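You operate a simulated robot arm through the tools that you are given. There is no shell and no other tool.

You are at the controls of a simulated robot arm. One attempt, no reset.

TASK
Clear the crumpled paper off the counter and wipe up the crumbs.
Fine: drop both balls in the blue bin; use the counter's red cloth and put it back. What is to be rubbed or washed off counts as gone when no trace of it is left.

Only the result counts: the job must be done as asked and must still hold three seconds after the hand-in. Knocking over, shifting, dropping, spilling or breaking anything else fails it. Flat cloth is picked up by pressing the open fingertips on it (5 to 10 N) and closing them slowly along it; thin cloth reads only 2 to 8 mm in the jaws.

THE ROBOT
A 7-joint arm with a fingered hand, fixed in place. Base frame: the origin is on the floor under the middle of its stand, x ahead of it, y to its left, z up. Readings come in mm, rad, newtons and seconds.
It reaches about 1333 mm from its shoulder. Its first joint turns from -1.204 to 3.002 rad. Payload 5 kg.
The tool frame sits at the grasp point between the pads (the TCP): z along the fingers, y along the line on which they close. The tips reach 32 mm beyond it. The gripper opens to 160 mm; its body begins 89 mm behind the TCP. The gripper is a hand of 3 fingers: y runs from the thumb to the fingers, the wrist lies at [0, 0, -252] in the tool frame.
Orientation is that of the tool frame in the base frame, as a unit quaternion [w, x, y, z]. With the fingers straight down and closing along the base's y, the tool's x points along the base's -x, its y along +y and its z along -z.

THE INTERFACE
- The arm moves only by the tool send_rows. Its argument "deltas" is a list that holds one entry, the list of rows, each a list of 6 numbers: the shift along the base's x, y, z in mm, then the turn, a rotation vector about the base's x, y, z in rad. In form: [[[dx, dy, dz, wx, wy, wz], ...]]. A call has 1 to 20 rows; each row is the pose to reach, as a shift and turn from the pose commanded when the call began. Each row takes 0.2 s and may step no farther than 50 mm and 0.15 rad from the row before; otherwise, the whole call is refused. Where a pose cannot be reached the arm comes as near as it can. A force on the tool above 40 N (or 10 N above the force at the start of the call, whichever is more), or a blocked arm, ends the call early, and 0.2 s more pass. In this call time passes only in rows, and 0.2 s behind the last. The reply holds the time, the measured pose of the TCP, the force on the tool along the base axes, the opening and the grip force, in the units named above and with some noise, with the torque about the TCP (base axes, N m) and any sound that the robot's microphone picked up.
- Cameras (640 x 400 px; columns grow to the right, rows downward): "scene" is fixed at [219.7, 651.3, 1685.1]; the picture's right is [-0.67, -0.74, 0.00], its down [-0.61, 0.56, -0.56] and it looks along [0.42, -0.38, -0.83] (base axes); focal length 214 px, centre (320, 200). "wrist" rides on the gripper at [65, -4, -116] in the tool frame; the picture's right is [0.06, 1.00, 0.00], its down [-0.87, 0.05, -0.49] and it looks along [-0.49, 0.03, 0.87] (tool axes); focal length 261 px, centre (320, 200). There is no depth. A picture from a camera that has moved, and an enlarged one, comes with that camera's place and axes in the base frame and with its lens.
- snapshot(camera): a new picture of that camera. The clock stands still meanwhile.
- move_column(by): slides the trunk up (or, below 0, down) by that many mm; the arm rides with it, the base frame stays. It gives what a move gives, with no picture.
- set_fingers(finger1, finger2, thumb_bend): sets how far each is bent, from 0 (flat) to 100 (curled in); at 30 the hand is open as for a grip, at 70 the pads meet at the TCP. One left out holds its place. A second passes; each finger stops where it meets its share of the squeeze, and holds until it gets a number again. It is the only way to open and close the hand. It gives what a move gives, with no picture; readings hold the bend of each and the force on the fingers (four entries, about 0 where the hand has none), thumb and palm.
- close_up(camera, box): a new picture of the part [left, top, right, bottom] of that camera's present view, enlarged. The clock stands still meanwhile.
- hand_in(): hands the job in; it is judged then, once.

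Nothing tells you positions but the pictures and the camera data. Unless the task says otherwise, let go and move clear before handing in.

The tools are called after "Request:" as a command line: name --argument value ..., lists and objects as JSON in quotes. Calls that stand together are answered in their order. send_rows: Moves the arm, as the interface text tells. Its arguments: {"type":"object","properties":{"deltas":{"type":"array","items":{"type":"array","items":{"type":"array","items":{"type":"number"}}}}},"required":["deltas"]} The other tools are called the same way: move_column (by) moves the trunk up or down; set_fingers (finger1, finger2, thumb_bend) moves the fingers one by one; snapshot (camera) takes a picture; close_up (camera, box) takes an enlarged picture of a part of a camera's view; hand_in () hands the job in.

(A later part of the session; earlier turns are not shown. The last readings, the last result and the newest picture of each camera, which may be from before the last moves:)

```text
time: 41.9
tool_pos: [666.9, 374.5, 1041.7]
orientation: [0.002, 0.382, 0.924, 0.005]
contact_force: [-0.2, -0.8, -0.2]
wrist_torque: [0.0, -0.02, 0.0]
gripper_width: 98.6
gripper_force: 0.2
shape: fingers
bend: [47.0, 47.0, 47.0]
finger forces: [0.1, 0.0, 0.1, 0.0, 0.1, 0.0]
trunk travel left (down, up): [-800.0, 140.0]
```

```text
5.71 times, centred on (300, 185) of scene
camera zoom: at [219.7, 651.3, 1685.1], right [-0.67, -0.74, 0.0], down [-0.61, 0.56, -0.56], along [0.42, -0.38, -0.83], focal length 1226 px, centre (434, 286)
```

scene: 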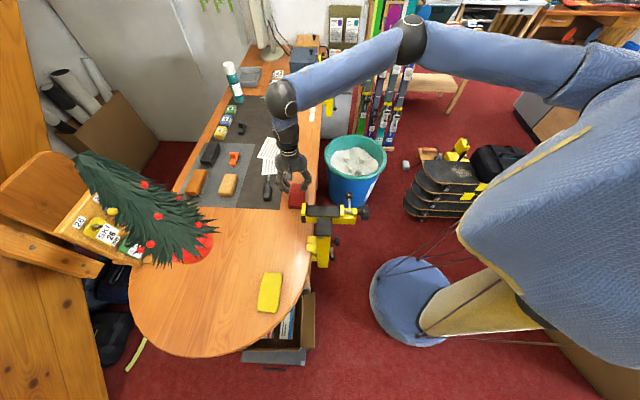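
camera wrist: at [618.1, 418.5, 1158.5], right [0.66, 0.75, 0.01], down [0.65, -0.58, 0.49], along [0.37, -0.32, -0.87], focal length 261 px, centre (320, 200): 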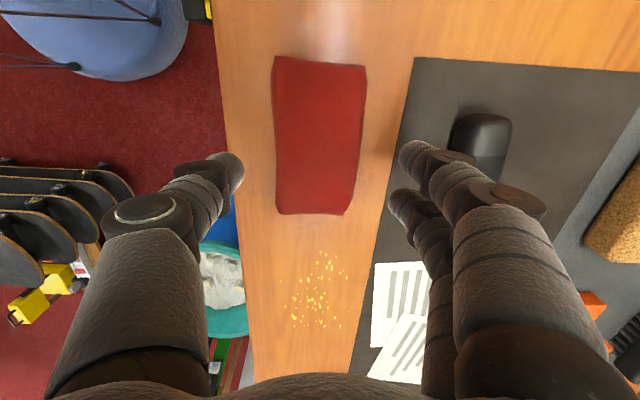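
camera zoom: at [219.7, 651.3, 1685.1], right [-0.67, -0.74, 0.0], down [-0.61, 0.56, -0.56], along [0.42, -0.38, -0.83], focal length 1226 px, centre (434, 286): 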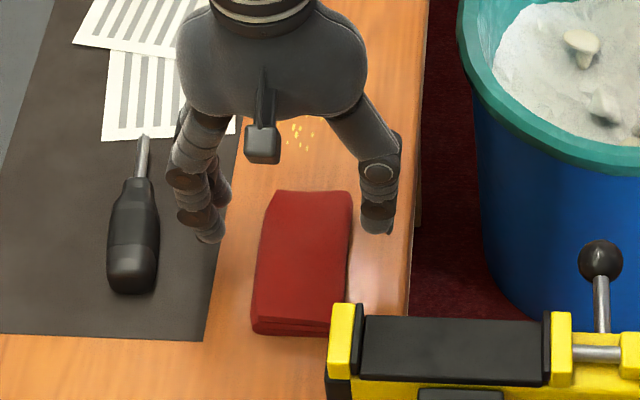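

Fingers are open either side of the cloth, with the screwdriver well outside them. I'll lower the pads to just above the wood.

Request:
send_rows --deltas '[[[-1, -1, -15, 0, 0, 0], [-1, -1, -30, 0, 0, 0], [-1, -1, -42, 0, 0, 0], [-1, -1, -49, 0, 0, 0], [-1, -1, -53, 0, 0, 0]]]'

Request:
close_up --camera "wrist" --box '[160, 40, 480, 260]'

Request:
close_up --camera "scene" --box '[260, 150, 340, 220]'

```text
time: 43.0
tool_pos: [666.7, 373.6, 990.3]
orientation: [0.002, 0.383, 0.924, 0.005]
contact_force: [1.0, -0.3, 4.5]
wrist_torque: [-0.19, 0.21, -0.01]
gripper_width: 99.1
gripper_force: 3.2
shape: fingers
bend: [47.0, 47.0, 47.0]
finger forces: [0.1, 0.0, 0.0, 0.1, 5.1, 0.0]
trunk travel left (down, up): [-800.0, 140.0]
```

```text
1.82 times, centred on (320, 150) of wrist
camera zoom: at [617.0, 416.5, 1106.7], right [0.66, 0.75, 0.01], down [0.65, -0.58, 0.49], along [0.37, -0.32, -0.87], focal length 474 px, centre (320, 291)
```

zoom: 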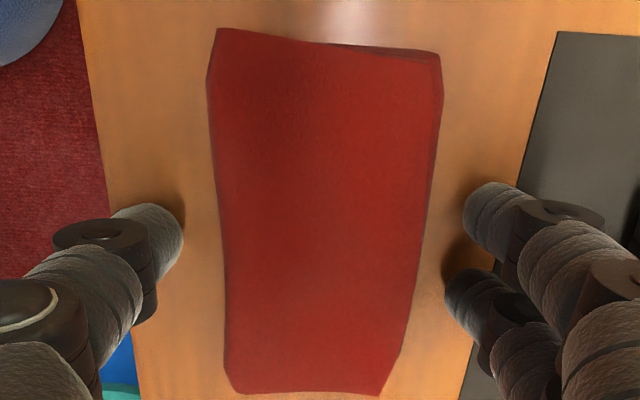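

```text
5.71 times, centred on (300, 185) of scene
camera zoom: at [219.7, 651.3, 1685.1], right [-0.67, -0.74, 0.0], down [-0.61, 0.56, -0.56], along [0.42, -0.38, -0.83], focal length 1226 px, centre (434, 286)
```

zoom: 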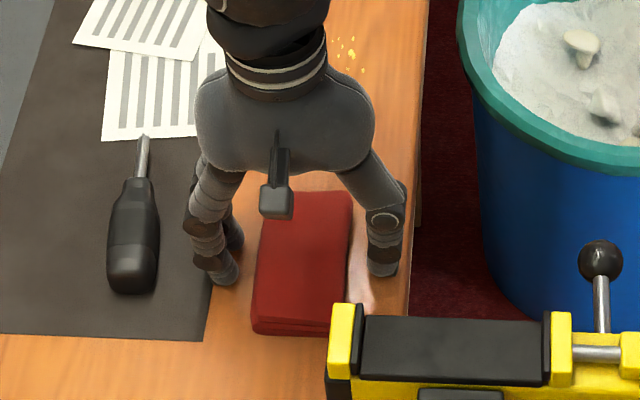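

The thumb tip is just touching the wood at z≈990, which puts the counter top at about 957. I'll raise 3 mm so nothing scrapes, then close on the sides of the cloth.

Request:
send_rows --deltas '[[[0, 0, 2, 0, 0, 0], [0, 0, 3, 0, 0, 0]]]'

Request:
set_fingers --finger1 56 --finger2 56 --thumb_bend 56

Request:
set_fingers --finger1 64 --finger2 64 --thumb_bend 64

Request:
close_up --camera "wrist" --box '[160, 40, 480, 260]'

Request:
close_up --camera "scene" --box '[260, 150, 340, 220]'

```text
time: 43.6
tool_pos: [666.7, 372.4, 993.4]
orientation: [0.002, 0.383, 0.924, 0.004]
contact_force: [0.3, 0.8, 0.2]
wrist_torque: [0.0, -0.02, 0.0]
gripper_width: 99.3
gripper_force: 0.1
shape: fingers
bend: [47.0, 47.0, 47.0]
finger forces: [0.1, 0.0, 0.1, 0.0, 0.0, 0.1]
trunk travel left (down, up): [-800.0, 140.0]
```

```text
time: 44.6
tool_pos: [666.0, 372.9, 993.1]
orientation: [0.002, 0.382, 0.924, 0.004]
contact_force: [-0.2, 0.0, 0.4]
wrist_torque: [0.01, 0.01, 0.02]
gripper_width: 73.1
gripper_force: 3.8
shape: fingers
bend: [54.0, 54.0, 54.0]
finger forces: [2.3, 2.1, 0.0, 0.0, 4.3, 0.0]
trunk travel left (down, up): [-800.0, 140.0]
```

```text
time: 45.6
tool_pos: [667.1, 372.7, 993.7]
orientation: [0.002, 0.383, 0.924, 0.004]
contact_force: [0.5, 0.9, 0.3]
wrist_torque: [0.0, 0.01, 0.0]
gripper_width: 71.1
gripper_force: 18.4
shape: fingers
bend: [56.0, 56.0, 58.0]
finger forces: [9.0, 9.0, 0.0, 0.1, 18.1, 0.1]
trunk travel left (down, up): [-800.0, 140.0]
```

```text
1.82 times, centred on (320, 150) of wrist
camera zoom: at [617.3, 416.8, 1109.6], right [0.66, 0.75, 0.01], down [0.65, -0.58, 0.49], along [0.37, -0.32, -0.87], focal length 474 px, centre (320, 291)
```

zoom: 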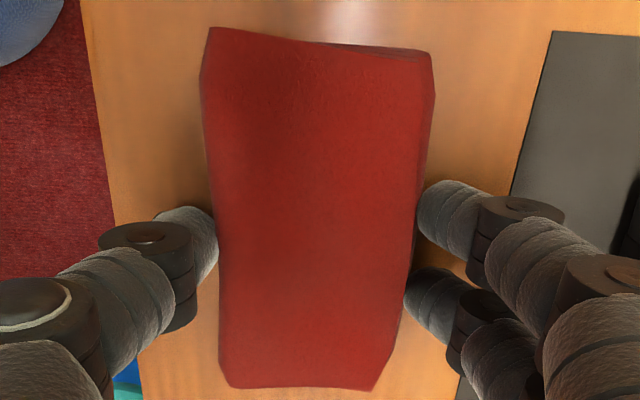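

```text
5.71 times, centred on (300, 185) of scene
camera zoom: at [219.7, 651.3, 1685.1], right [-0.67, -0.74, 0.0], down [-0.61, 0.56, -0.56], along [0.42, -0.38, -0.83], focal length 1226 px, centre (434, 286)
```

zoom: 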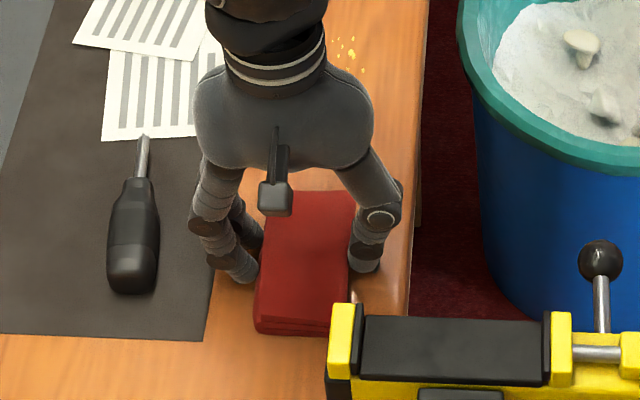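

The cloth is held by its sides at about 18 N, 71 mm between the pads. The return spot is TCP (667, 373, 993). Now a gentle lift to see that it comes along.

Request:
send_rows --deltas '[[[0, 0, 3, 0, 0, 0], [0, 0, 10, 0, 0, 0], [0, 0, 22, 0, 0, 0], [0, 0, 36, 0, 0, 0], [0, 0, 50, 0, 0, 0]]]'

Request:
snapshot --camera "wrist"

Request:
close_up --camera "scene" --box '[250, 120, 350, 220]'

```text
time: 46.9
tool_pos: [667.0, 372.4, 1042.7]
orientation: [0.002, 0.382, 0.924, 0.004]
contact_force: [-0.1, 0.4, -0.5]
wrist_torque: [0.0, -0.03, 0.04]
gripper_width: 70.8
gripper_force: 17.6
shape: fingers
bend: [56.0, 56.0, 58.0]
finger forces: [9.0, 9.0, 0.1, 0.1, 18.0, 0.1]
trunk travel left (down, up): [-800.0, 140.0]
```

```text
taken
camera wrist: at [617.1, 415.9, 1159.3], right [0.66, 0.75, 0.01], down [0.65, -0.58, 0.49], along [0.37, -0.32, -0.87], focal length 261 px, centre (320, 200)
```

wrist: 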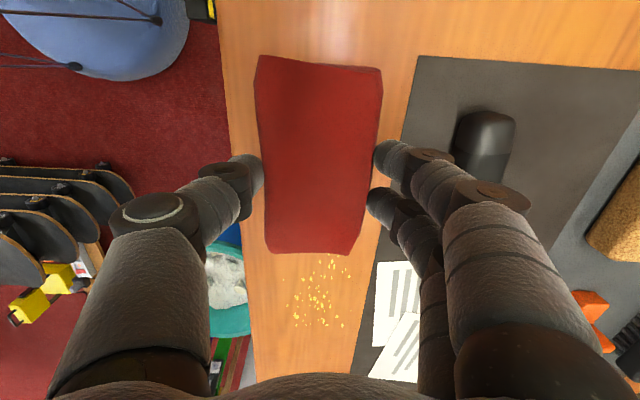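

```text
4.00 times, centred on (300, 170) of scene
camera zoom: at [219.7, 651.3, 1685.1], right [-0.67, -0.74, 0.0], down [-0.61, 0.56, -0.56], along [0.42, -0.38, -0.83], focal length 858 px, centre (400, 320)
```

zoom: 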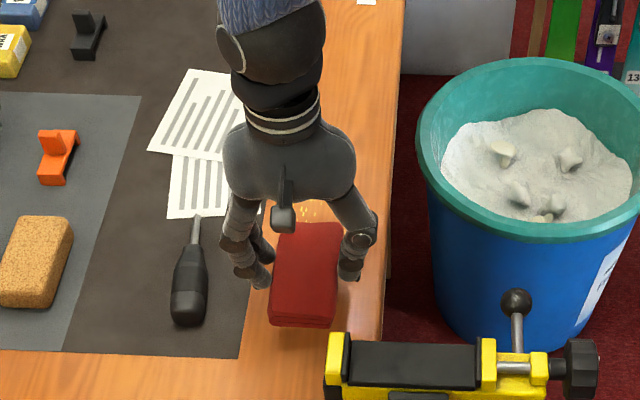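

The cloth lifted cleanly and kept its fold. The crumbs cover about 125 × 80 mm around (794, 256), close to the paper sheets on the inner side. I'll turn the hand a quarter so the pad's long side spans the whole patch and the fingers stay off the papers.

Request:
send_rows --deltas '[[[2, -3, 8, 0, 0, 0.1], [5, -7, 15, 0, 0, 0.24], [8, -11, 18, 0, 0, 0.38], [11, -15, 18, 0, 0, 0.52], [14, -19, 18, 0, 0, 0.66], [17, -23, 18, 0, 0, 0.8], [20, -27, 18, 0, 0, 0.94], [22, -30, 18, 0, 0, 1.08], [24, -32, 18, 0, 0, 1.22], [26, -35, 18, 0, 0, 1.36], [27.5, -37, 18, 0, 0, 1.49], [27.5, -37, 18, 0, 0, 1.571]]]'

Request:
snapshot --camera "wrist"

Request:
close_up --camera "scene" --box '[230, 110, 350, 210]'

```text
time: 49.5
tool_pos: [694.6, 336.5, 1060.8]
orientation: [-0.002, -0.384, 0.923, 0.004]
contact_force: [-0.1, 0.4, -0.7]
wrist_torque: [0.0, -0.04, -0.01]
gripper_width: 71.2
gripper_force: 18.7
shape: fingers
bend: [56.0, 56.0, 58.0]
finger forces: [9.0, 9.2, 0.0, 0.0, 17.9, 0.0]
trunk travel left (down, up): [-800.0, 140.0]
```

```text
taken
camera wrist: at [651.8, 287.8, 1177.1], right [-0.75, 0.66, 0.01], down [0.58, 0.65, 0.49], along [0.32, 0.38, -0.87], focal length 261 px, centre (320, 200)
```

wrist: 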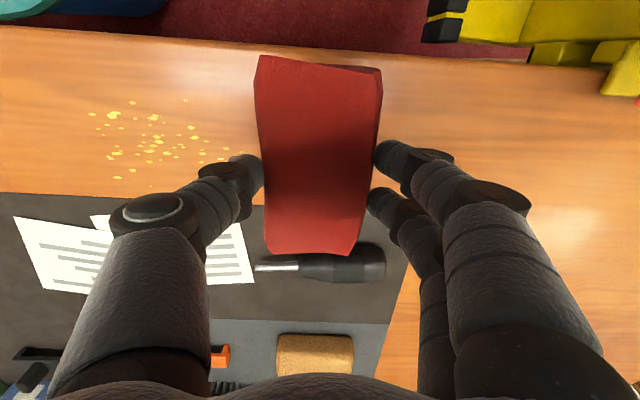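

```text
4.00 times, centred on (290, 160) of scene
camera zoom: at [219.7, 651.3, 1685.1], right [-0.67, -0.74, 0.0], down [-0.61, 0.56, -0.56], along [0.42, -0.38, -0.83], focal length 858 px, centre (440, 360)
```

zoom: 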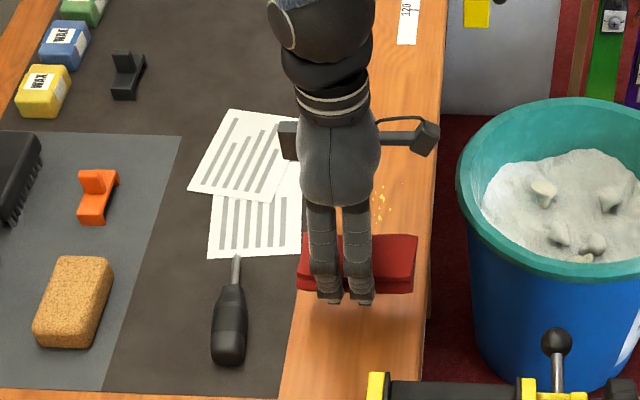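

The pad's long side lies across the crumb band, which runs from just inside the mat edge outward. I'll shift about 11 mm inward so it covers the innermost crumbs while staying off the mat, then lower to the wood.

Request:
send_rows --deltas '[[[4, 4, -15, 0, 0, 0], [7.8, 7.8, -35, 0, 0, 0], [7.8, 7.8, -52, 0, 0, 0], [7.8, 7.8, -62, 0, 0, 0]]]'

Request:
send_rows --deltas '[[[0, 0, -1.5, 0, 0, 0], [0, 0, -3, 0, 0, 0]]]'

Request:
snapshot --camera "wrist"

```text
time: 50.5
tool_pos: [701.3, 345.4, 999.4]
orientation: [-0.002, -0.383, 0.924, 0.004]
contact_force: [-0.4, 0.5, -0.1]
wrist_torque: [0.01, -0.02, -0.01]
gripper_width: 71.1
gripper_force: 17.7
shape: fingers
bend: [56.0, 56.0, 58.0]
finger forces: [9.0, 9.0, 0.0, 0.0, 17.9, 0.1]
trunk travel left (down, up): [-800.0, 140.0]
```

```text
time: 51.0
tool_pos: [700.1, 345.4, 995.2]
orientation: [-0.002, -0.383, 0.924, 0.005]
contact_force: [-0.2, 0.2, -1.4]
wrist_torque: [-0.01, -0.02, -0.03]
gripper_width: 71.2
gripper_force: 18.2
shape: fingers
bend: [56.0, 56.0, 58.0]
finger forces: [9.0, 9.0, 0.0, 0.0, 18.0, 0.0]
trunk travel left (down, up): [-800.0, 140.0]
```

```text
taken
camera wrist: at [659.0, 296.2, 1111.8], right [-0.75, 0.66, 0.01], down [0.58, 0.65, 0.49], along [0.32, 0.37, -0.87], focal length 261 px, centre (320, 200)
```

wrist: 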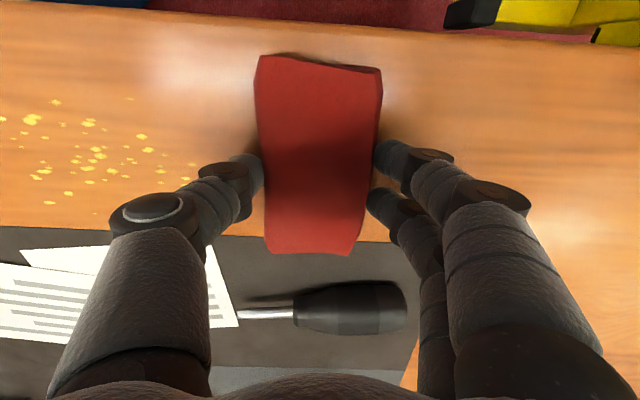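

The pad end is about 8 mm short of the mat. I'll lower the last few millimetres until it presses lightly.

Request:
send_rows --deltas '[[[0, 0, -1, 0, 0, 0], [0, 0, -2, 0, 0, 0]]]'

Request:
send_rows --deltas '[[[0, 0, -0.5, 0, 0, 0], [0, 0, -1, 0, 0, 0]]]'

```text
time: 51.6
tool_pos: [700.6, 343.4, 993.4]
orientation: [-0.002, -0.383, 0.924, 0.005]
contact_force: [0.4, 0.2, -0.4]
wrist_torque: [0.01, -0.04, 0.01]
gripper_width: 71.1
gripper_force: 17.9
shape: fingers
bend: [56.0, 56.0, 58.0]
finger forces: [9.0, 9.1, 0.0, 0.0, 17.9, 0.0]
trunk travel left (down, up): [-800.0, 140.0]
```

```text
time: 52.2
tool_pos: [702.3, 344.8, 994.4]
orientation: [-0.002, -0.382, 0.924, 0.004]
contact_force: [1.7, 0.0, 2.0]
wrist_torque: [-0.09, -0.07, 0.02]
gripper_width: 71.0
gripper_force: 18.1
shape: fingers
bend: [56.0, 56.0, 58.0]
finger forces: [9.0, 9.2, 0.1, 0.0, 18.4, 0.0]
trunk travel left (down, up): [-800.0, 140.0]
```

First contact at about 2 N. A little more pressure, then I'll sweep.

Request:
send_rows --deltas '[[[0, 0, -0.5, 0, 0, 0], [0, 0, -1, 0, 0, 0]]]'

```text
time: 52.9
tool_pos: [701.6, 343.5, 992.5]
orientation: [-0.001, -0.382, 0.924, 0.005]
contact_force: [1.4, 2.0, 7.1]
wrist_torque: [-0.19, -0.19, 0.04]
gripper_width: 71.0
gripper_force: 19.1
shape: fingers
bend: [56.0, 56.0, 59.0]
finger forces: [9.3, 9.6, 0.0, 0.0, 18.9, 0.1]
trunk travel left (down, up): [-800.0, 140.0]
```

The press is coming mostly on the thumb side because the hand leans about 0.01 rad. I'll level it and press again.

Request:
send_rows --deltas '[[[0, 0, 1.5, 0, 0, 0], [0, 0, 1.5, -0.0075, -0.0075, 0], [0, 0, 0.5, -0.0075, -0.0075, 0]]]'

Request:
send_rows --deltas '[[[0, 0, -0.5, 0, 0, 0], [0, 0, -1, 0, 0, 0]]]'

```text
time: 53.6
tool_pos: [699.8, 343.5, 992.6]
orientation: [0.0, -0.383, 0.924, -0.001]
contact_force: [-1.5, 2.0, 3.0]
wrist_torque: [0.04, 0.01, 0.03]
gripper_width: 70.9
gripper_force: 18.6
shape: fingers
bend: [56.0, 56.0, 59.0]
finger forces: [9.6, 9.7, 0.0, 0.0, 18.1, 0.0]
trunk travel left (down, up): [-800.0, 140.0]
```

```text
time: 54.2
tool_pos: [701.5, 343.6, 992.0]
orientation: [0.002, -0.383, 0.924, -0.001]
contact_force: [-2.0, 2.4, 8.2]
wrist_torque: [0.03, 0.05, 0.07]
gripper_width: 71.3
gripper_force: 19.0
shape: fingers
bend: [56.0, 56.0, 59.0]
finger forces: [10.2, 10.4, 0.0, 0.0, 17.6, 0.0]
trunk travel left (down, up): [-800.0, 140.0]
```

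Now about 8 N evenly spread. I'll sweep the pad straight through the crumbs along the bench, watching the force.

Request:
send_rows --deltas '[[[7, -7, 0, 0, 0, 0], [21, -21, 0, 0, 0, 0], [35, -35, 0, 0, 0, 0], [49, -49, 0, 0, 0, 0], [63, -63, 0, 0, 0, 0], [77, -77, 0, 0, 0, 0]]]'

Request:
snapshot --camera "wrist"

Request:
close_up --camera "scene" --box '[230, 110, 350, 210]'

```text
time: 55.6
tool_pos: [777.1, 268.1, 992.0]
orientation: [0.001, -0.383, 0.924, 0.0]
contact_force: [-3.6, 3.5, 13.9]
wrist_torque: [0.15, 0.19, -0.03]
gripper_width: 71.0
gripper_force: 19.8
shape: fingers
bend: [56.0, 56.0, 59.0]
finger forces: [11.3, 11.3, 0.0, 0.0, 17.0, 0.2]
trunk travel left (down, up): [-800.0, 140.0]
```

```text
taken
camera wrist: at [734.4, 220.4, 1108.0], right [-0.75, 0.66, 0.0], down [0.58, 0.65, 0.49], along [0.33, 0.37, -0.87], focal length 261 px, centre (320, 200)
```

wrist: 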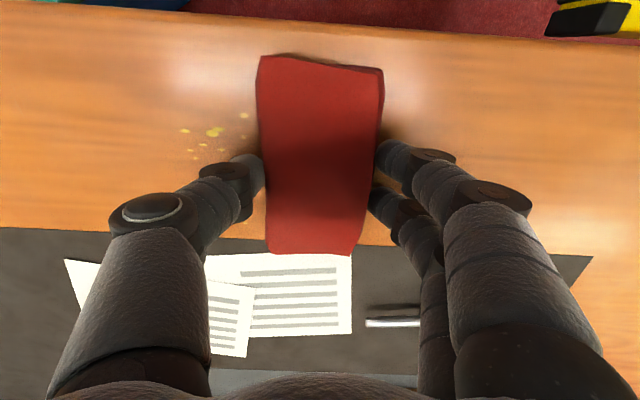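

```text
4.00 times, centred on (290, 160) of scene
camera zoom: at [219.7, 651.3, 1685.1], right [-0.67, -0.74, 0.0], down [-0.61, 0.56, -0.56], along [0.42, -0.38, -0.83], focal length 858 px, centre (440, 360)
```

zoom: 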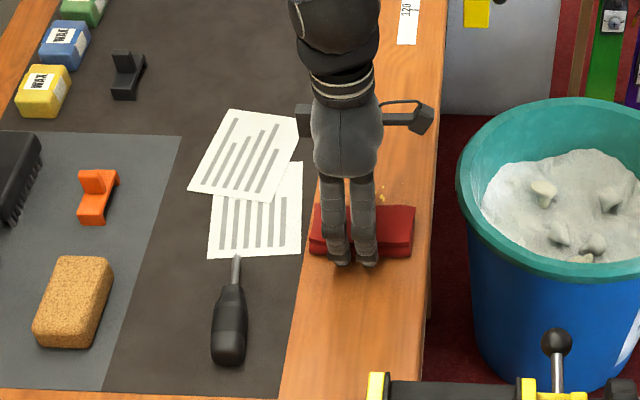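

The crumbs the pad has passed over are gone. Pressure crept to 14 N, so I'll ease up half a millimetre and carry on through the rest.

Request:
send_rows --deltas '[[[14, -14, 0.6, 0, 0, 0], [28, -28, 0.6, 0, 0, 0], [42, -42, 0.6, 0, 0, 0], [56, -56, 0.6, 0, 0, 0], [70, -70, 0.6, 0, 0, 0], [84, -84, 0.6, 0, 0, 0], [98, -98, 0.6, 0, 0, 0]]]'

Request:
snapshot --camera "wrist"

Request:
close_up --camera "scene" --box '[230, 110, 350, 210]'

```text
time: 57.2
tool_pos: [876.6, 168.2, 992.9]
orientation: [0.0, -0.383, 0.924, 0.0]
contact_force: [-0.4, -0.3, 0.6]
wrist_torque: [0.0, 0.02, 0.02]
gripper_width: 70.9
gripper_force: 18.7
shape: fingers
bend: [56.0, 56.0, 59.0]
finger forces: [9.2, 9.2, 0.0, 0.1, 18.6, 0.0]
trunk travel left (down, up): [-800.0, 140.0]
```

```text
taken
camera wrist: at [833.0, 120.4, 1108.7], right [-0.75, 0.66, 0.0], down [0.58, 0.65, 0.49], along [0.33, 0.37, -0.87], focal length 261 px, centre (320, 200)
```

wrist: 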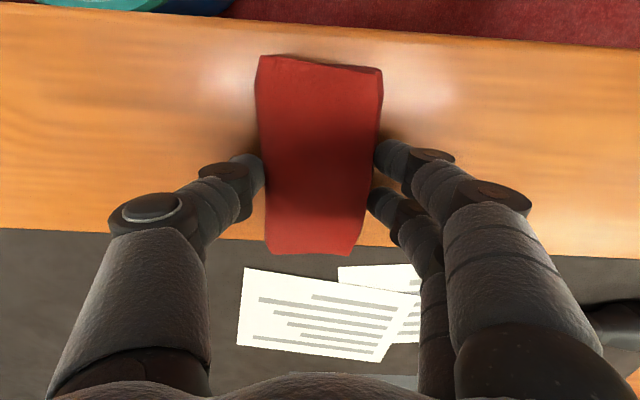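

```text
4.00 times, centred on (290, 160) of scene
camera zoom: at [219.7, 651.3, 1685.1], right [-0.67, -0.74, 0.0], down [-0.61, 0.56, -0.56], along [0.42, -0.38, -0.83], focal length 858 px, centre (440, 360)
```

zoom: 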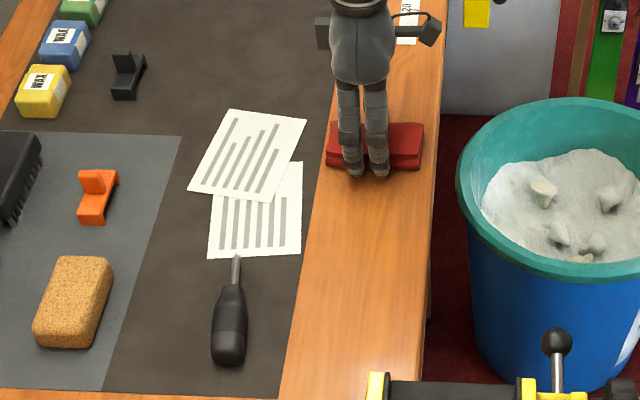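

The patch looks clean already. I'll look closely for faint traces before deciding on another pass.

Request:
close_up --camera "scene" --box '[275, 130, 325, 180]'

Request:
close_up --camera "wrist" --box '[360, 60, 640, 260]'

```text
8.00 times, centred on (300, 155) of scene
camera zoom: at [219.7, 651.3, 1685.1], right [-0.67, -0.74, 0.0], down [-0.61, 0.56, -0.56], along [0.42, -0.38, -0.83], focal length 1716 px, centre (480, 560)
```

zoom: 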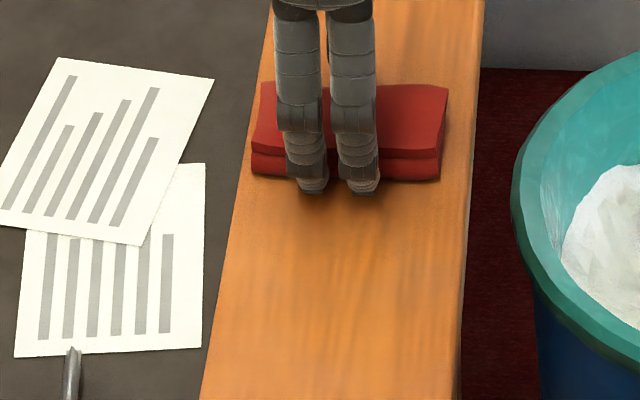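

```text
2.00 times, centred on (500, 160) of wrist
camera zoom: at [833.0, 120.4, 1108.7], right [-0.75, 0.66, 0.0], down [0.58, 0.65, 0.49], along [0.33, 0.37, -0.87], focal length 521 px, centre (-40, 280)
```

zoom: 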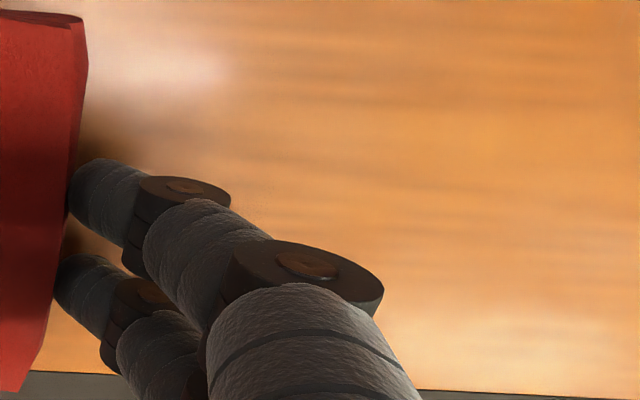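

No traces visible, but the last stretch had little pressure, so I'll press again and wipe back over the same band to be sure.

Request:
send_rows --deltas '[[[0, 0, -0.6, 0, 0, 0], [0, 0, -1.1, 0, 0, 0]]]'

Request:
send_rows --deltas '[[[-7, 7, 0, 0, 0, 0], [-21, 21, 0, 0, 0, 0], [-35, 35, 0, 0, 0, 0], [-49, 49, 0, 0, 0, 0], [-63, 63, 0, 0, 0, 0], [-77, 77, 0, 0, 0, 0], [-91, 91, 0, 0, 0, 0]]]'

```text
time: 57.9
tool_pos: [874.6, 168.2, 992.8]
orientation: [0.001, -0.383, 0.924, -0.001]
contact_force: [0.3, -0.4, 7.5]
wrist_torque: [-0.09, -0.06, 0.01]
gripper_width: 71.2
gripper_force: 19.4
shape: fingers
bend: [56.0, 56.0, 59.0]
finger forces: [9.3, 9.1, 0.0, 0.0, 19.4, 0.0]
trunk travel left (down, up): [-800.0, 140.0]
```

```text
time: 59.5
tool_pos: [784.5, 260.4, 991.5]
orientation: [0.0, -0.382, 0.924, -0.002]
contact_force: [0.3, 0.2, 2.5]
wrist_torque: [-0.13, -0.06, 0.03]
gripper_width: 71.1
gripper_force: 19.1
shape: fingers
bend: [57.0, 57.0, 59.0]
finger forces: [9.4, 9.6, 0.0, 0.0, 19.3, 0.0]
trunk travel left (down, up): [-800.0, 140.0]
```

Request:
send_rows --deltas '[[[-14, 14, -0.7, 0, 0, 0], [-28, 28, -0.7, 0, 0, 0], [-42, 42, -0.7, 0, 0, 0], [-56, 56, -0.7, 0, 0, 0], [-70, 70, -0.7, 0, 0, 0], [-83, 83, -0.7, 0, 0, 0]]]'

Request:
snapshot --camera "wrist"

Request:
close_up --camera "scene" --box '[230, 110, 350, 210]'

```text
time: 60.9
tool_pos: [702.3, 342.6, 990.7]
orientation: [0.001, -0.383, 0.924, 0.0]
contact_force: [5.2, -6.5, 17.1]
wrist_torque: [-0.48, -0.45, 0.0]
gripper_width: 70.9
gripper_force: 19.2
shape: fingers
bend: [58.0, 58.0, 59.0]
finger forces: [7.9, 7.9, 0.0, 0.0, 23.3, 0.1]
trunk travel left (down, up): [-800.0, 140.0]
```

```text
taken
camera wrist: at [659.5, 294.5, 1107.3], right [-0.75, 0.66, 0.0], down [0.58, 0.65, 0.49], along [0.33, 0.37, -0.87], focal length 261 px, centre (320, 200)
```

wrist: 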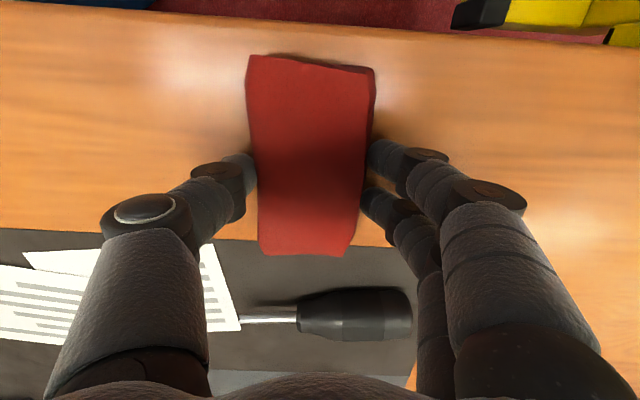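

```text
4.00 times, centred on (290, 160) of scene
camera zoom: at [219.7, 651.3, 1685.1], right [-0.67, -0.74, 0.0], down [-0.61, 0.56, -0.56], along [0.42, -0.38, -0.83], focal length 858 px, centre (440, 360)
```

zoom: 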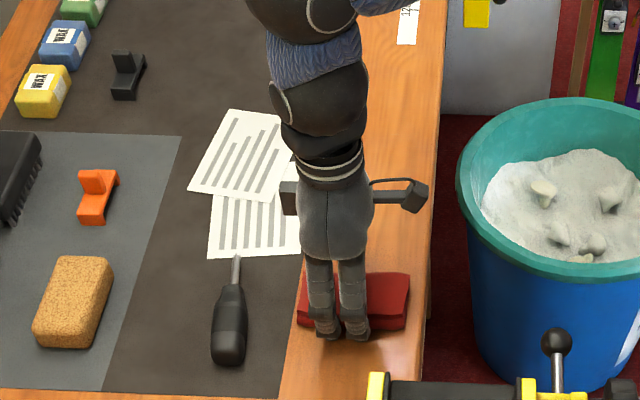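

The wood behind the pad is clean both ways. I'll lift off and look once more at the wiped strip before taking the cloth back.

Request:
send_rows --deltas '[[[0, 0, 3, 0, 0, 0], [0, 0, 12, 0, 0, 0], [0, 0, 30, 0, 0, 0], [0, 0, 55, 0, 0, 0], [0, 0, 70, 0, 0, 0]]]'

Request:
snapshot --camera "wrist"

Request:
close_up --camera "wrist" --box '[40, 30, 280, 220]'

Request:
close_up --camera "scene" --box '[275, 130, 325, 180]'

```text
time: 62.0
tool_pos: [701.7, 343.7, 1061.0]
orientation: [0.0, -0.383, 0.924, -0.001]
contact_force: [-0.2, 0.1, -1.0]
wrist_torque: [-0.01, 0.02, 0.0]
gripper_width: 70.7
gripper_force: 19.2
shape: fingers
bend: [57.0, 57.0, 59.0]
finger forces: [9.5, 9.5, 0.0, 0.0, 19.1, 0.1]
trunk travel left (down, up): [-800.0, 140.0]
```

```text
taken
camera wrist: at [658.8, 296.4, 1176.7], right [-0.75, 0.66, 0.0], down [0.58, 0.65, 0.49], along [0.33, 0.37, -0.87], focal length 261 px, centre (320, 200)
```

wrist: 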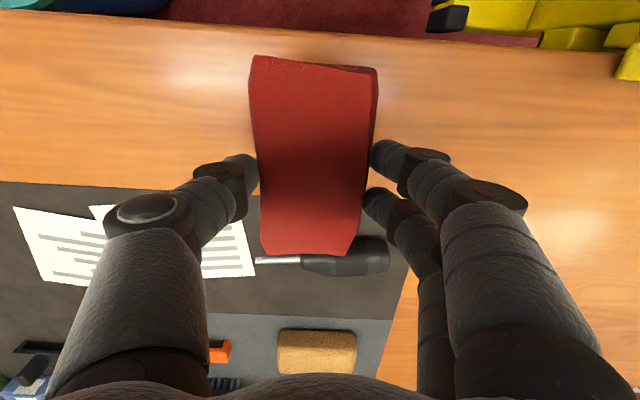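

```text
2.11 times, centred on (160, 125) of wrist
camera zoom: at [658.8, 296.4, 1176.7], right [-0.75, 0.66, 0.0], down [0.58, 0.65, 0.49], along [0.33, 0.37, -0.87], focal length 549 px, centre (657, 358)
```

zoom: 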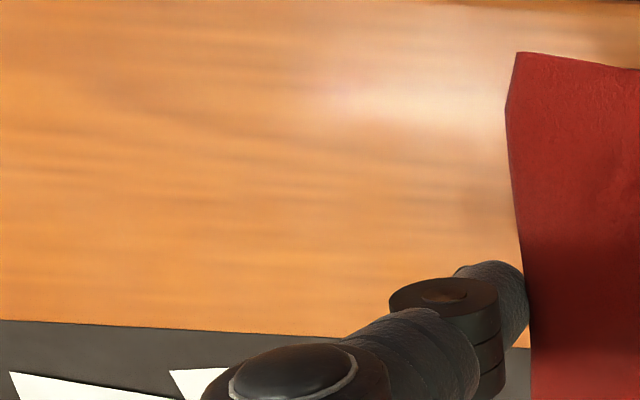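

```text
8.00 times, centred on (300, 155) of scene
camera zoom: at [219.7, 651.3, 1685.1], right [-0.67, -0.74, 0.0], down [-0.61, 0.56, -0.56], along [0.42, -0.38, -0.83], focal length 1716 px, centre (480, 560)
```

zoom: 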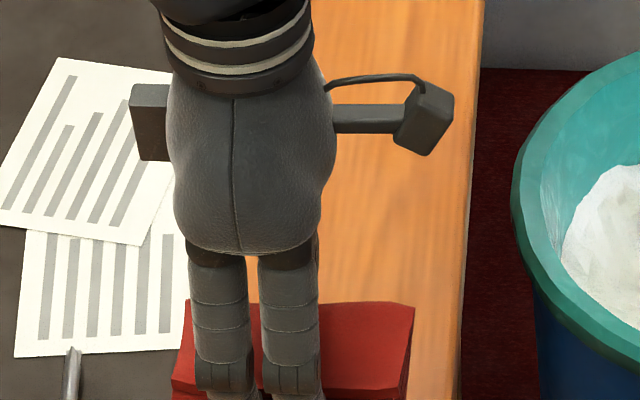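

The strip is spotless. Now I'll turn the hand back and carry the cloth to its old spot, allowing for about 2 mm it slid toward the thumb.

Request:
send_rows --deltas '[[[-2, 2, 5, 0, 0, -0.1], [-5, 5, 8, 0, 0, -0.24], [-8, 8, 8, 0, 0, -0.38], [-11, 11, 8, 0, 0, -0.52], [-14, 14, 8, 0, 0, -0.66], [-18, 17, 8, 0, 0, -0.8], [-21, 20, 8, 0, 0, -0.94], [-24, 23, 8, 0, 0, -1.08], [-27, 25, 8, 0, 0, -1.22], [-30, 28, 5, 0, 0, -1.36], [-33, 30.8, 0, 0, 0, -1.49], [-33, 30.8, -10, 0, 0, -1.571]]]'

Request:
snapshot --camera "wrist"

Request:
close_up --camera "scene" --box '[260, 150, 340, 220]'

```text
time: 64.7
tool_pos: [670.1, 376.1, 1049.3]
orientation: [-0.001, 0.383, 0.924, -0.002]
contact_force: [-0.1, 0.5, -0.6]
wrist_torque: [0.03, 0.01, -0.01]
gripper_width: 70.8
gripper_force: 18.4
shape: fingers
bend: [57.0, 57.0, 59.0]
finger forces: [9.4, 9.5, 0.0, 0.1, 18.9, 0.0]
trunk travel left (down, up): [-800.0, 140.0]
```

```text
taken
camera wrist: at [621.8, 419.3, 1166.3], right [0.66, 0.75, 0.0], down [0.65, -0.58, 0.49], along [0.37, -0.33, -0.87], focal length 261 px, centre (320, 200)
```

wrist: 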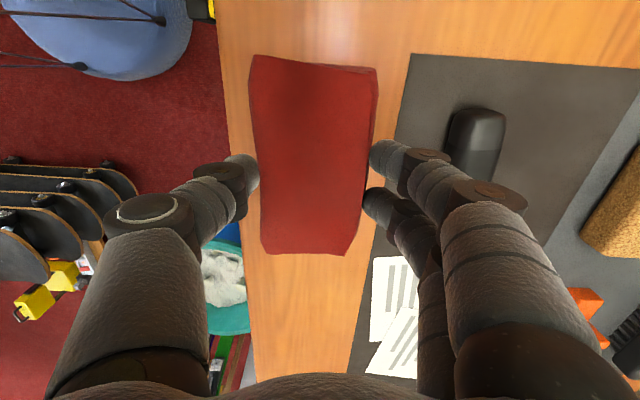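

```text
5.71 times, centred on (300, 185) of scene
camera zoom: at [219.7, 651.3, 1685.1], right [-0.67, -0.74, 0.0], down [-0.61, 0.56, -0.56], along [0.42, -0.38, -0.83], focal length 1226 px, centre (434, 286)
```

zoom: 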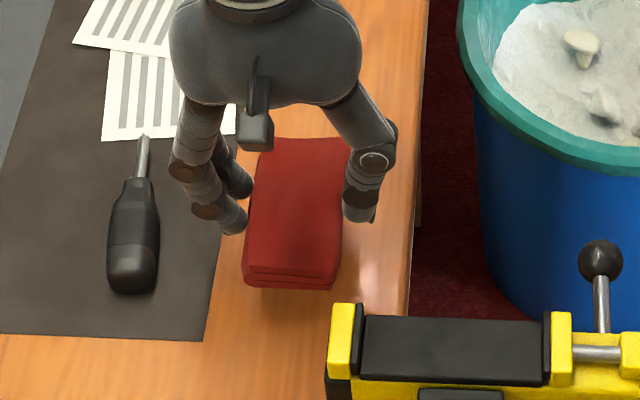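

The cloth is lined up over its old place. I'll lower it to just above the wood and check its outline against the original picture.

Request:
send_rows --deltas '[[[0, 0, -15, 0, 0, 0], [0, 0, -32, 0, 0, 0], [0, 0, -45, 0, 0, 0], [0, 0, -53, 0, 0, 0]]]'

Request:
close_up --camera "scene" --box '[180, 150, 340, 250]'

Request:
close_up --camera "scene" --box '[260, 150, 340, 220]'

Request:
close_up --camera "wrist" --box '[160, 40, 480, 260]'

```text
time: 65.7
tool_pos: [668.9, 373.3, 996.2]
orientation: [0.0, 0.382, 0.924, -0.001]
contact_force: [-0.2, 0.5, -0.7]
wrist_torque: [0.01, -0.02, -0.03]
gripper_width: 71.1
gripper_force: 18.6
shape: fingers
bend: [57.0, 57.0, 59.0]
finger forces: [9.5, 9.5, 0.0, 0.0, 19.1, 0.1]
trunk travel left (down, up): [-800.0, 140.0]
```

```text
4.00 times, centred on (260, 200) of scene
camera zoom: at [219.7, 651.3, 1685.1], right [-0.67, -0.74, 0.0], down [-0.61, 0.56, -0.56], along [0.42, -0.38, -0.83], focal length 858 px, centre (560, 200)
```

zoom: 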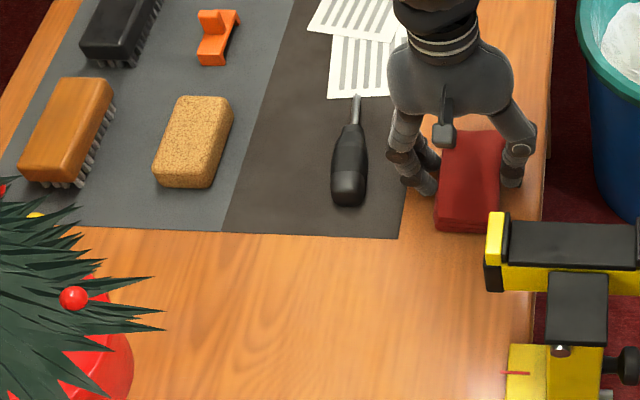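

```text
5.71 times, centred on (300, 185) of scene
camera zoom: at [219.7, 651.3, 1685.1], right [-0.67, -0.74, 0.0], down [-0.61, 0.56, -0.56], along [0.42, -0.38, -0.83], focal length 1226 px, centre (434, 286)
```

zoom: 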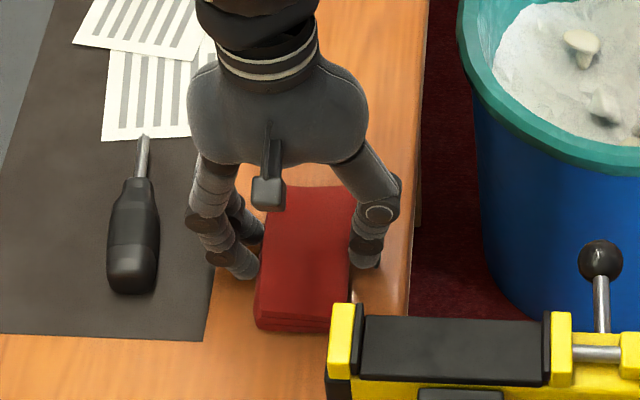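

```text
1.82 times, centred on (320, 150) of wrist
camera zoom: at [620.7, 418.4, 1112.5], right [0.66, 0.75, 0.0], down [0.65, -0.58, 0.49], along [0.37, -0.33, -0.87], focal length 474 px, centre (320, 291)
```

zoom: 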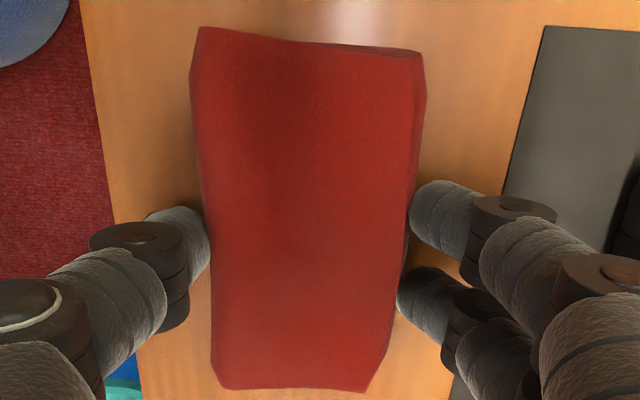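

It sits almost exactly in its original outline. Lowering the last few millimetres until it touches.

Request:
send_rows --deltas '[[[0, 0, -1, 0, 0, 0], [0, 0, -2, 0, 0, 0]]]'

Request:
send_rows --deltas '[[[0, 0, -0.7, 0, 0, 0], [0, 0, -1.2, 0, 0, 0]]]'

```text
time: 66.2
tool_pos: [668.8, 373.5, 994.7]
orientation: [-0.001, 0.382, 0.924, 0.0]
contact_force: [0.5, 0.5, -1.0]
wrist_torque: [-0.02, -0.01, 0.0]
gripper_width: 71.1
gripper_force: 18.8
shape: fingers
bend: [57.0, 57.0, 59.0]
finger forces: [9.4, 9.6, 0.1, 0.0, 19.0, 0.0]
trunk travel left (down, up): [-800.0, 140.0]
```

```text
time: 66.8
tool_pos: [669.9, 374.1, 993.6]
orientation: [0.0, 0.383, 0.924, 0.0]
contact_force: [0.0, -1.1, -0.2]
wrist_torque: [0.03, -0.01, -0.03]
gripper_width: 71.4
gripper_force: 19.2
shape: fingers
bend: [57.0, 57.0, 59.0]
finger forces: [9.6, 9.5, 0.0, 0.0, 19.0, 0.0]
trunk travel left (down, up): [-800.0, 140.0]
```

Request:
send_rows --deltas '[[[0, 0, -0.6, 0, 0, 0], [0, 0, -1.0, 0, 0, 0]]]'

```text
time: 67.5
tool_pos: [668.7, 374.3, 991.9]
orientation: [0.0, 0.383, 0.924, -0.001]
contact_force: [-0.2, -0.1, 0.3]
wrist_torque: [0.05, -0.02, 0.02]
gripper_width: 71.1
gripper_force: 19.0
shape: fingers
bend: [57.0, 57.0, 59.0]
finger forces: [9.5, 9.5, 0.0, 0.0, 19.1, 0.0]
trunk travel left (down, up): [-800.0, 140.0]
```

Request:
send_rows --deltas '[[[0, 0, -0.5, 0, 0, 0], [0, 0, -0.9, 0, 0, 0]]]'

```text
time: 68.0
tool_pos: [668.5, 374.0, 991.5]
orientation: [0.0, 0.383, 0.924, -0.001]
contact_force: [0.0, 0.0, 0.0]
wrist_torque: [-0.04, 0.05, -0.01]
gripper_width: 70.8
gripper_force: 18.8
shape: fingers
bend: [57.0, 57.0, 59.0]
finger forces: [9.5, 9.6, 0.0, 0.1, 19.2, 0.0]
trunk travel left (down, up): [-800.0, 140.0]
```

Request:
send_rows --deltas '[[[0, 0, -0.5, 0, 0, 0], [0, 0, -0.9, 0, 0, 0]]]'

Request:
close_up --camera "scene" --box '[275, 165, 335, 215]'

```text
time: 68.7
tool_pos: [669.8, 373.5, 991.7]
orientation: [-0.001, 0.383, 0.924, 0.0]
contact_force: [0.6, 0.0, 7.8]
wrist_torque: [-0.1, 0.13, 0.03]
gripper_width: 71.2
gripper_force: 18.9
shape: fingers
bend: [57.0, 57.0, 59.0]
finger forces: [9.6, 9.7, 0.0, 0.0, 19.0, 0.1]
trunk travel left (down, up): [-800.0, 140.0]
```

```text
8.00 times, centred on (305, 190) of scene
camera zoom: at [219.7, 651.3, 1685.1], right [-0.67, -0.74, 0.0], down [-0.61, 0.56, -0.56], along [0.42, -0.38, -0.83], focal length 1716 px, centre (440, 280)
```

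zoom: 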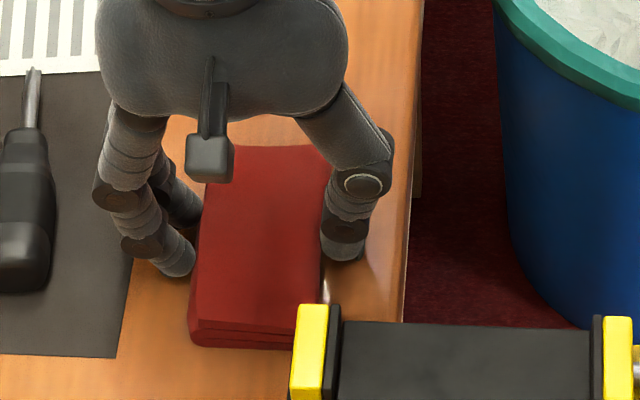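

The cloth rests on the wood, within a couple of millimetres of where it began. I'll ease the pressure and open the fingers evenly.

Request:
send_rows --deltas '[[[0, 0, 0.5, 0, 0, 0], [0, 0, 1.0, 0, 0, 0]]]'

Request:
set_fingers --finger1 52 --finger2 52 --thumb_bend 53

Request:
set_fingers --finger1 46 --finger2 46 --thumb_bend 46

Request:
close_up --camera "wrist" --box '[160, 40, 480, 260]'

```text
time: 69.2
tool_pos: [669.1, 373.4, 992.1]
orientation: [0.0, 0.382, 0.924, -0.001]
contact_force: [-0.2, 0.6, 2.0]
wrist_torque: [0.01, 0.02, -0.01]
gripper_width: 71.3
gripper_force: 18.8
shape: fingers
bend: [57.0, 57.0, 59.0]
finger forces: [9.5, 9.4, 0.0, 0.0, 18.7, 0.0]
trunk travel left (down, up): [-800.0, 140.0]
```

```text
time: 70.2
tool_pos: [669.6, 374.4, 992.2]
orientation: [0.0, 0.382, 0.924, 0.0]
contact_force: [-0.2, 0.6, -0.5]
wrist_torque: [0.0, 0.0, 0.0]
gripper_width: 77.0
gripper_force: 0.1
shape: fingers
bend: [52.0, 52.0, 53.0]
finger forces: [0.0, 0.1, 0.0, 0.1, 0.0, 0.1]
trunk travel left (down, up): [-800.0, 140.0]
```

```text
time: 71.2
tool_pos: [669.1, 373.0, 992.7]
orientation: [0.001, 0.382, 0.924, -0.001]
contact_force: [-0.2, -0.8, -0.2]
wrist_torque: [0.0, 0.01, -0.04]
gripper_width: 103.1
gripper_force: 0.0
shape: fingers
bend: [46.0, 46.0, 46.0]
finger forces: [0.1, 0.0, 0.1, 0.0, 0.2, 0.0]
trunk travel left (down, up): [-800.0, 140.0]
```

```text
1.82 times, centred on (320, 150) of wrist
camera zoom: at [620.9, 418.4, 1108.6], right [0.66, 0.75, 0.0], down [0.65, -0.58, 0.49], along [0.37, -0.33, -0.87], focal length 474 px, centre (320, 291)
```

zoom: 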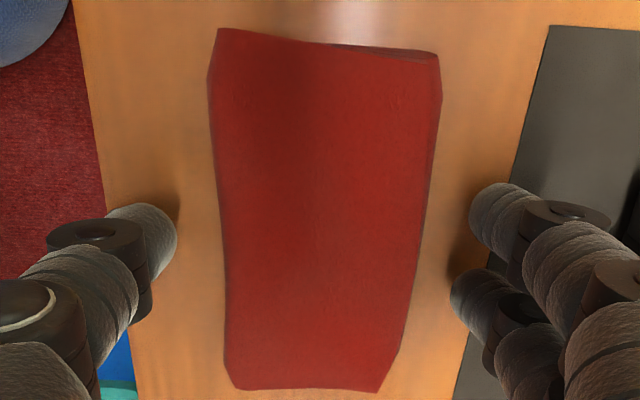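

The cloth is released and lying flat where it was. I'll rise straight up and move clear, then compare the whole scene with the start.

Request:
send_rows --deltas '[[[0, 0, 10, 0, 0, 0], [0, 0, 35, 0, 0, 0], [0, 0, 75, 0, 0, 0], [0, 0, 120, 0, 0, 0], [0, 0, 165, 0, 0, 0], [-5, -25, 205, 0, 0, 0], [-15, -65, 235, 0, 0, 0.04], [-25, -110, 250, 0, 0, 0.1], [-35, -155, 260, 0, 0, 0.18], [-45, -203, 265, 0, 0, 0.26], [-55, -250, 270, 0, 0, 0.34], [-65, -298, 275, 0, 0, 0.42], [-75, -346, 280, 0, 0, 0.5], [-83, -394, 285, 0, 0, 0.58], [-90, -440, 288, 0, 0, 0.66], [-95, -475, 290, 0, 0, 0.72], [-98, -500, 290, 0, 0, 0.76]]]'

Request:
snapshot --camera "scene"

Request:
close_up --camera "scene" --box '[220, 80, 400, 200]'

Request:
close_up --camera "scene" --box '[180, 150, 340, 250]'

Request:
close_up --camera "scene" --box '[275, 130, 325, 180]'

```text
refused: row 7 steps farther than a row can; nothing moved
```

```text
taken
```

scene: 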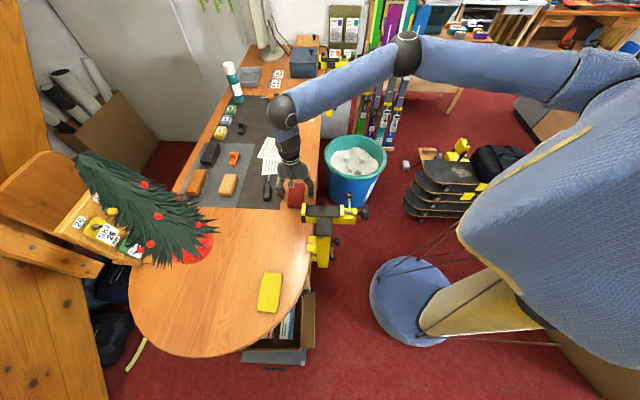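

```text
3.33 times, centred on (310, 140) of scene
camera zoom: at [219.7, 651.3, 1685.1], right [-0.67, -0.74, 0.0], down [-0.61, 0.56, -0.56], along [0.42, -0.38, -0.83], focal length 715 px, centre (353, 400)
```

zoom: 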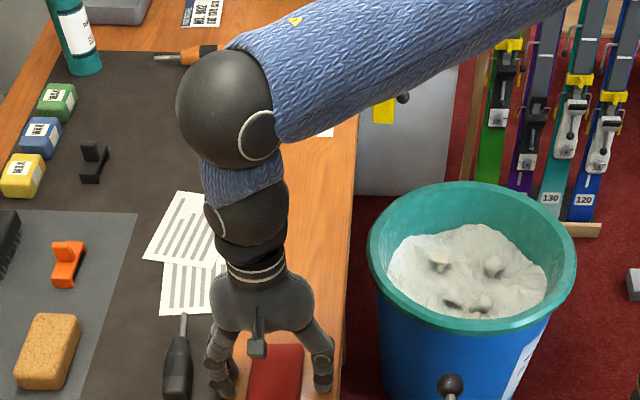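

```text
4.00 times, centred on (260, 200) of scene
camera zoom: at [219.7, 651.3, 1685.1], right [-0.67, -0.74, 0.0], down [-0.61, 0.56, -0.56], along [0.42, -0.38, -0.83], focal length 858 px, centre (560, 200)
```

zoom: 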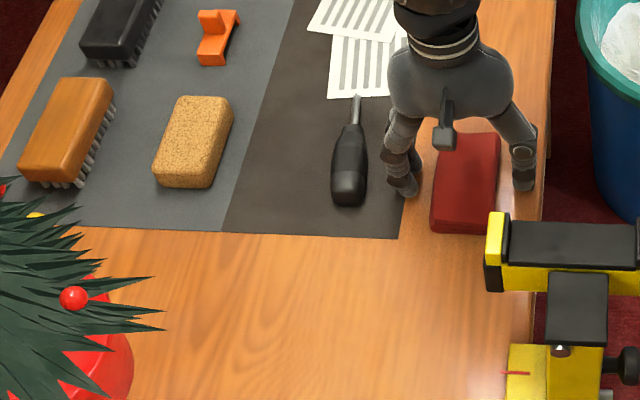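

```text
8.00 times, centred on (300, 155) of scene
camera zoom: at [219.7, 651.3, 1685.1], right [-0.67, -0.74, 0.0], down [-0.61, 0.56, -0.56], along [0.42, -0.38, -0.83], focal length 1716 px, centre (480, 560)
```

zoom: 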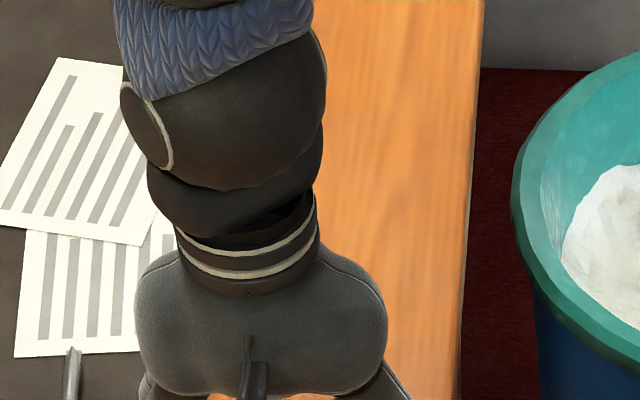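

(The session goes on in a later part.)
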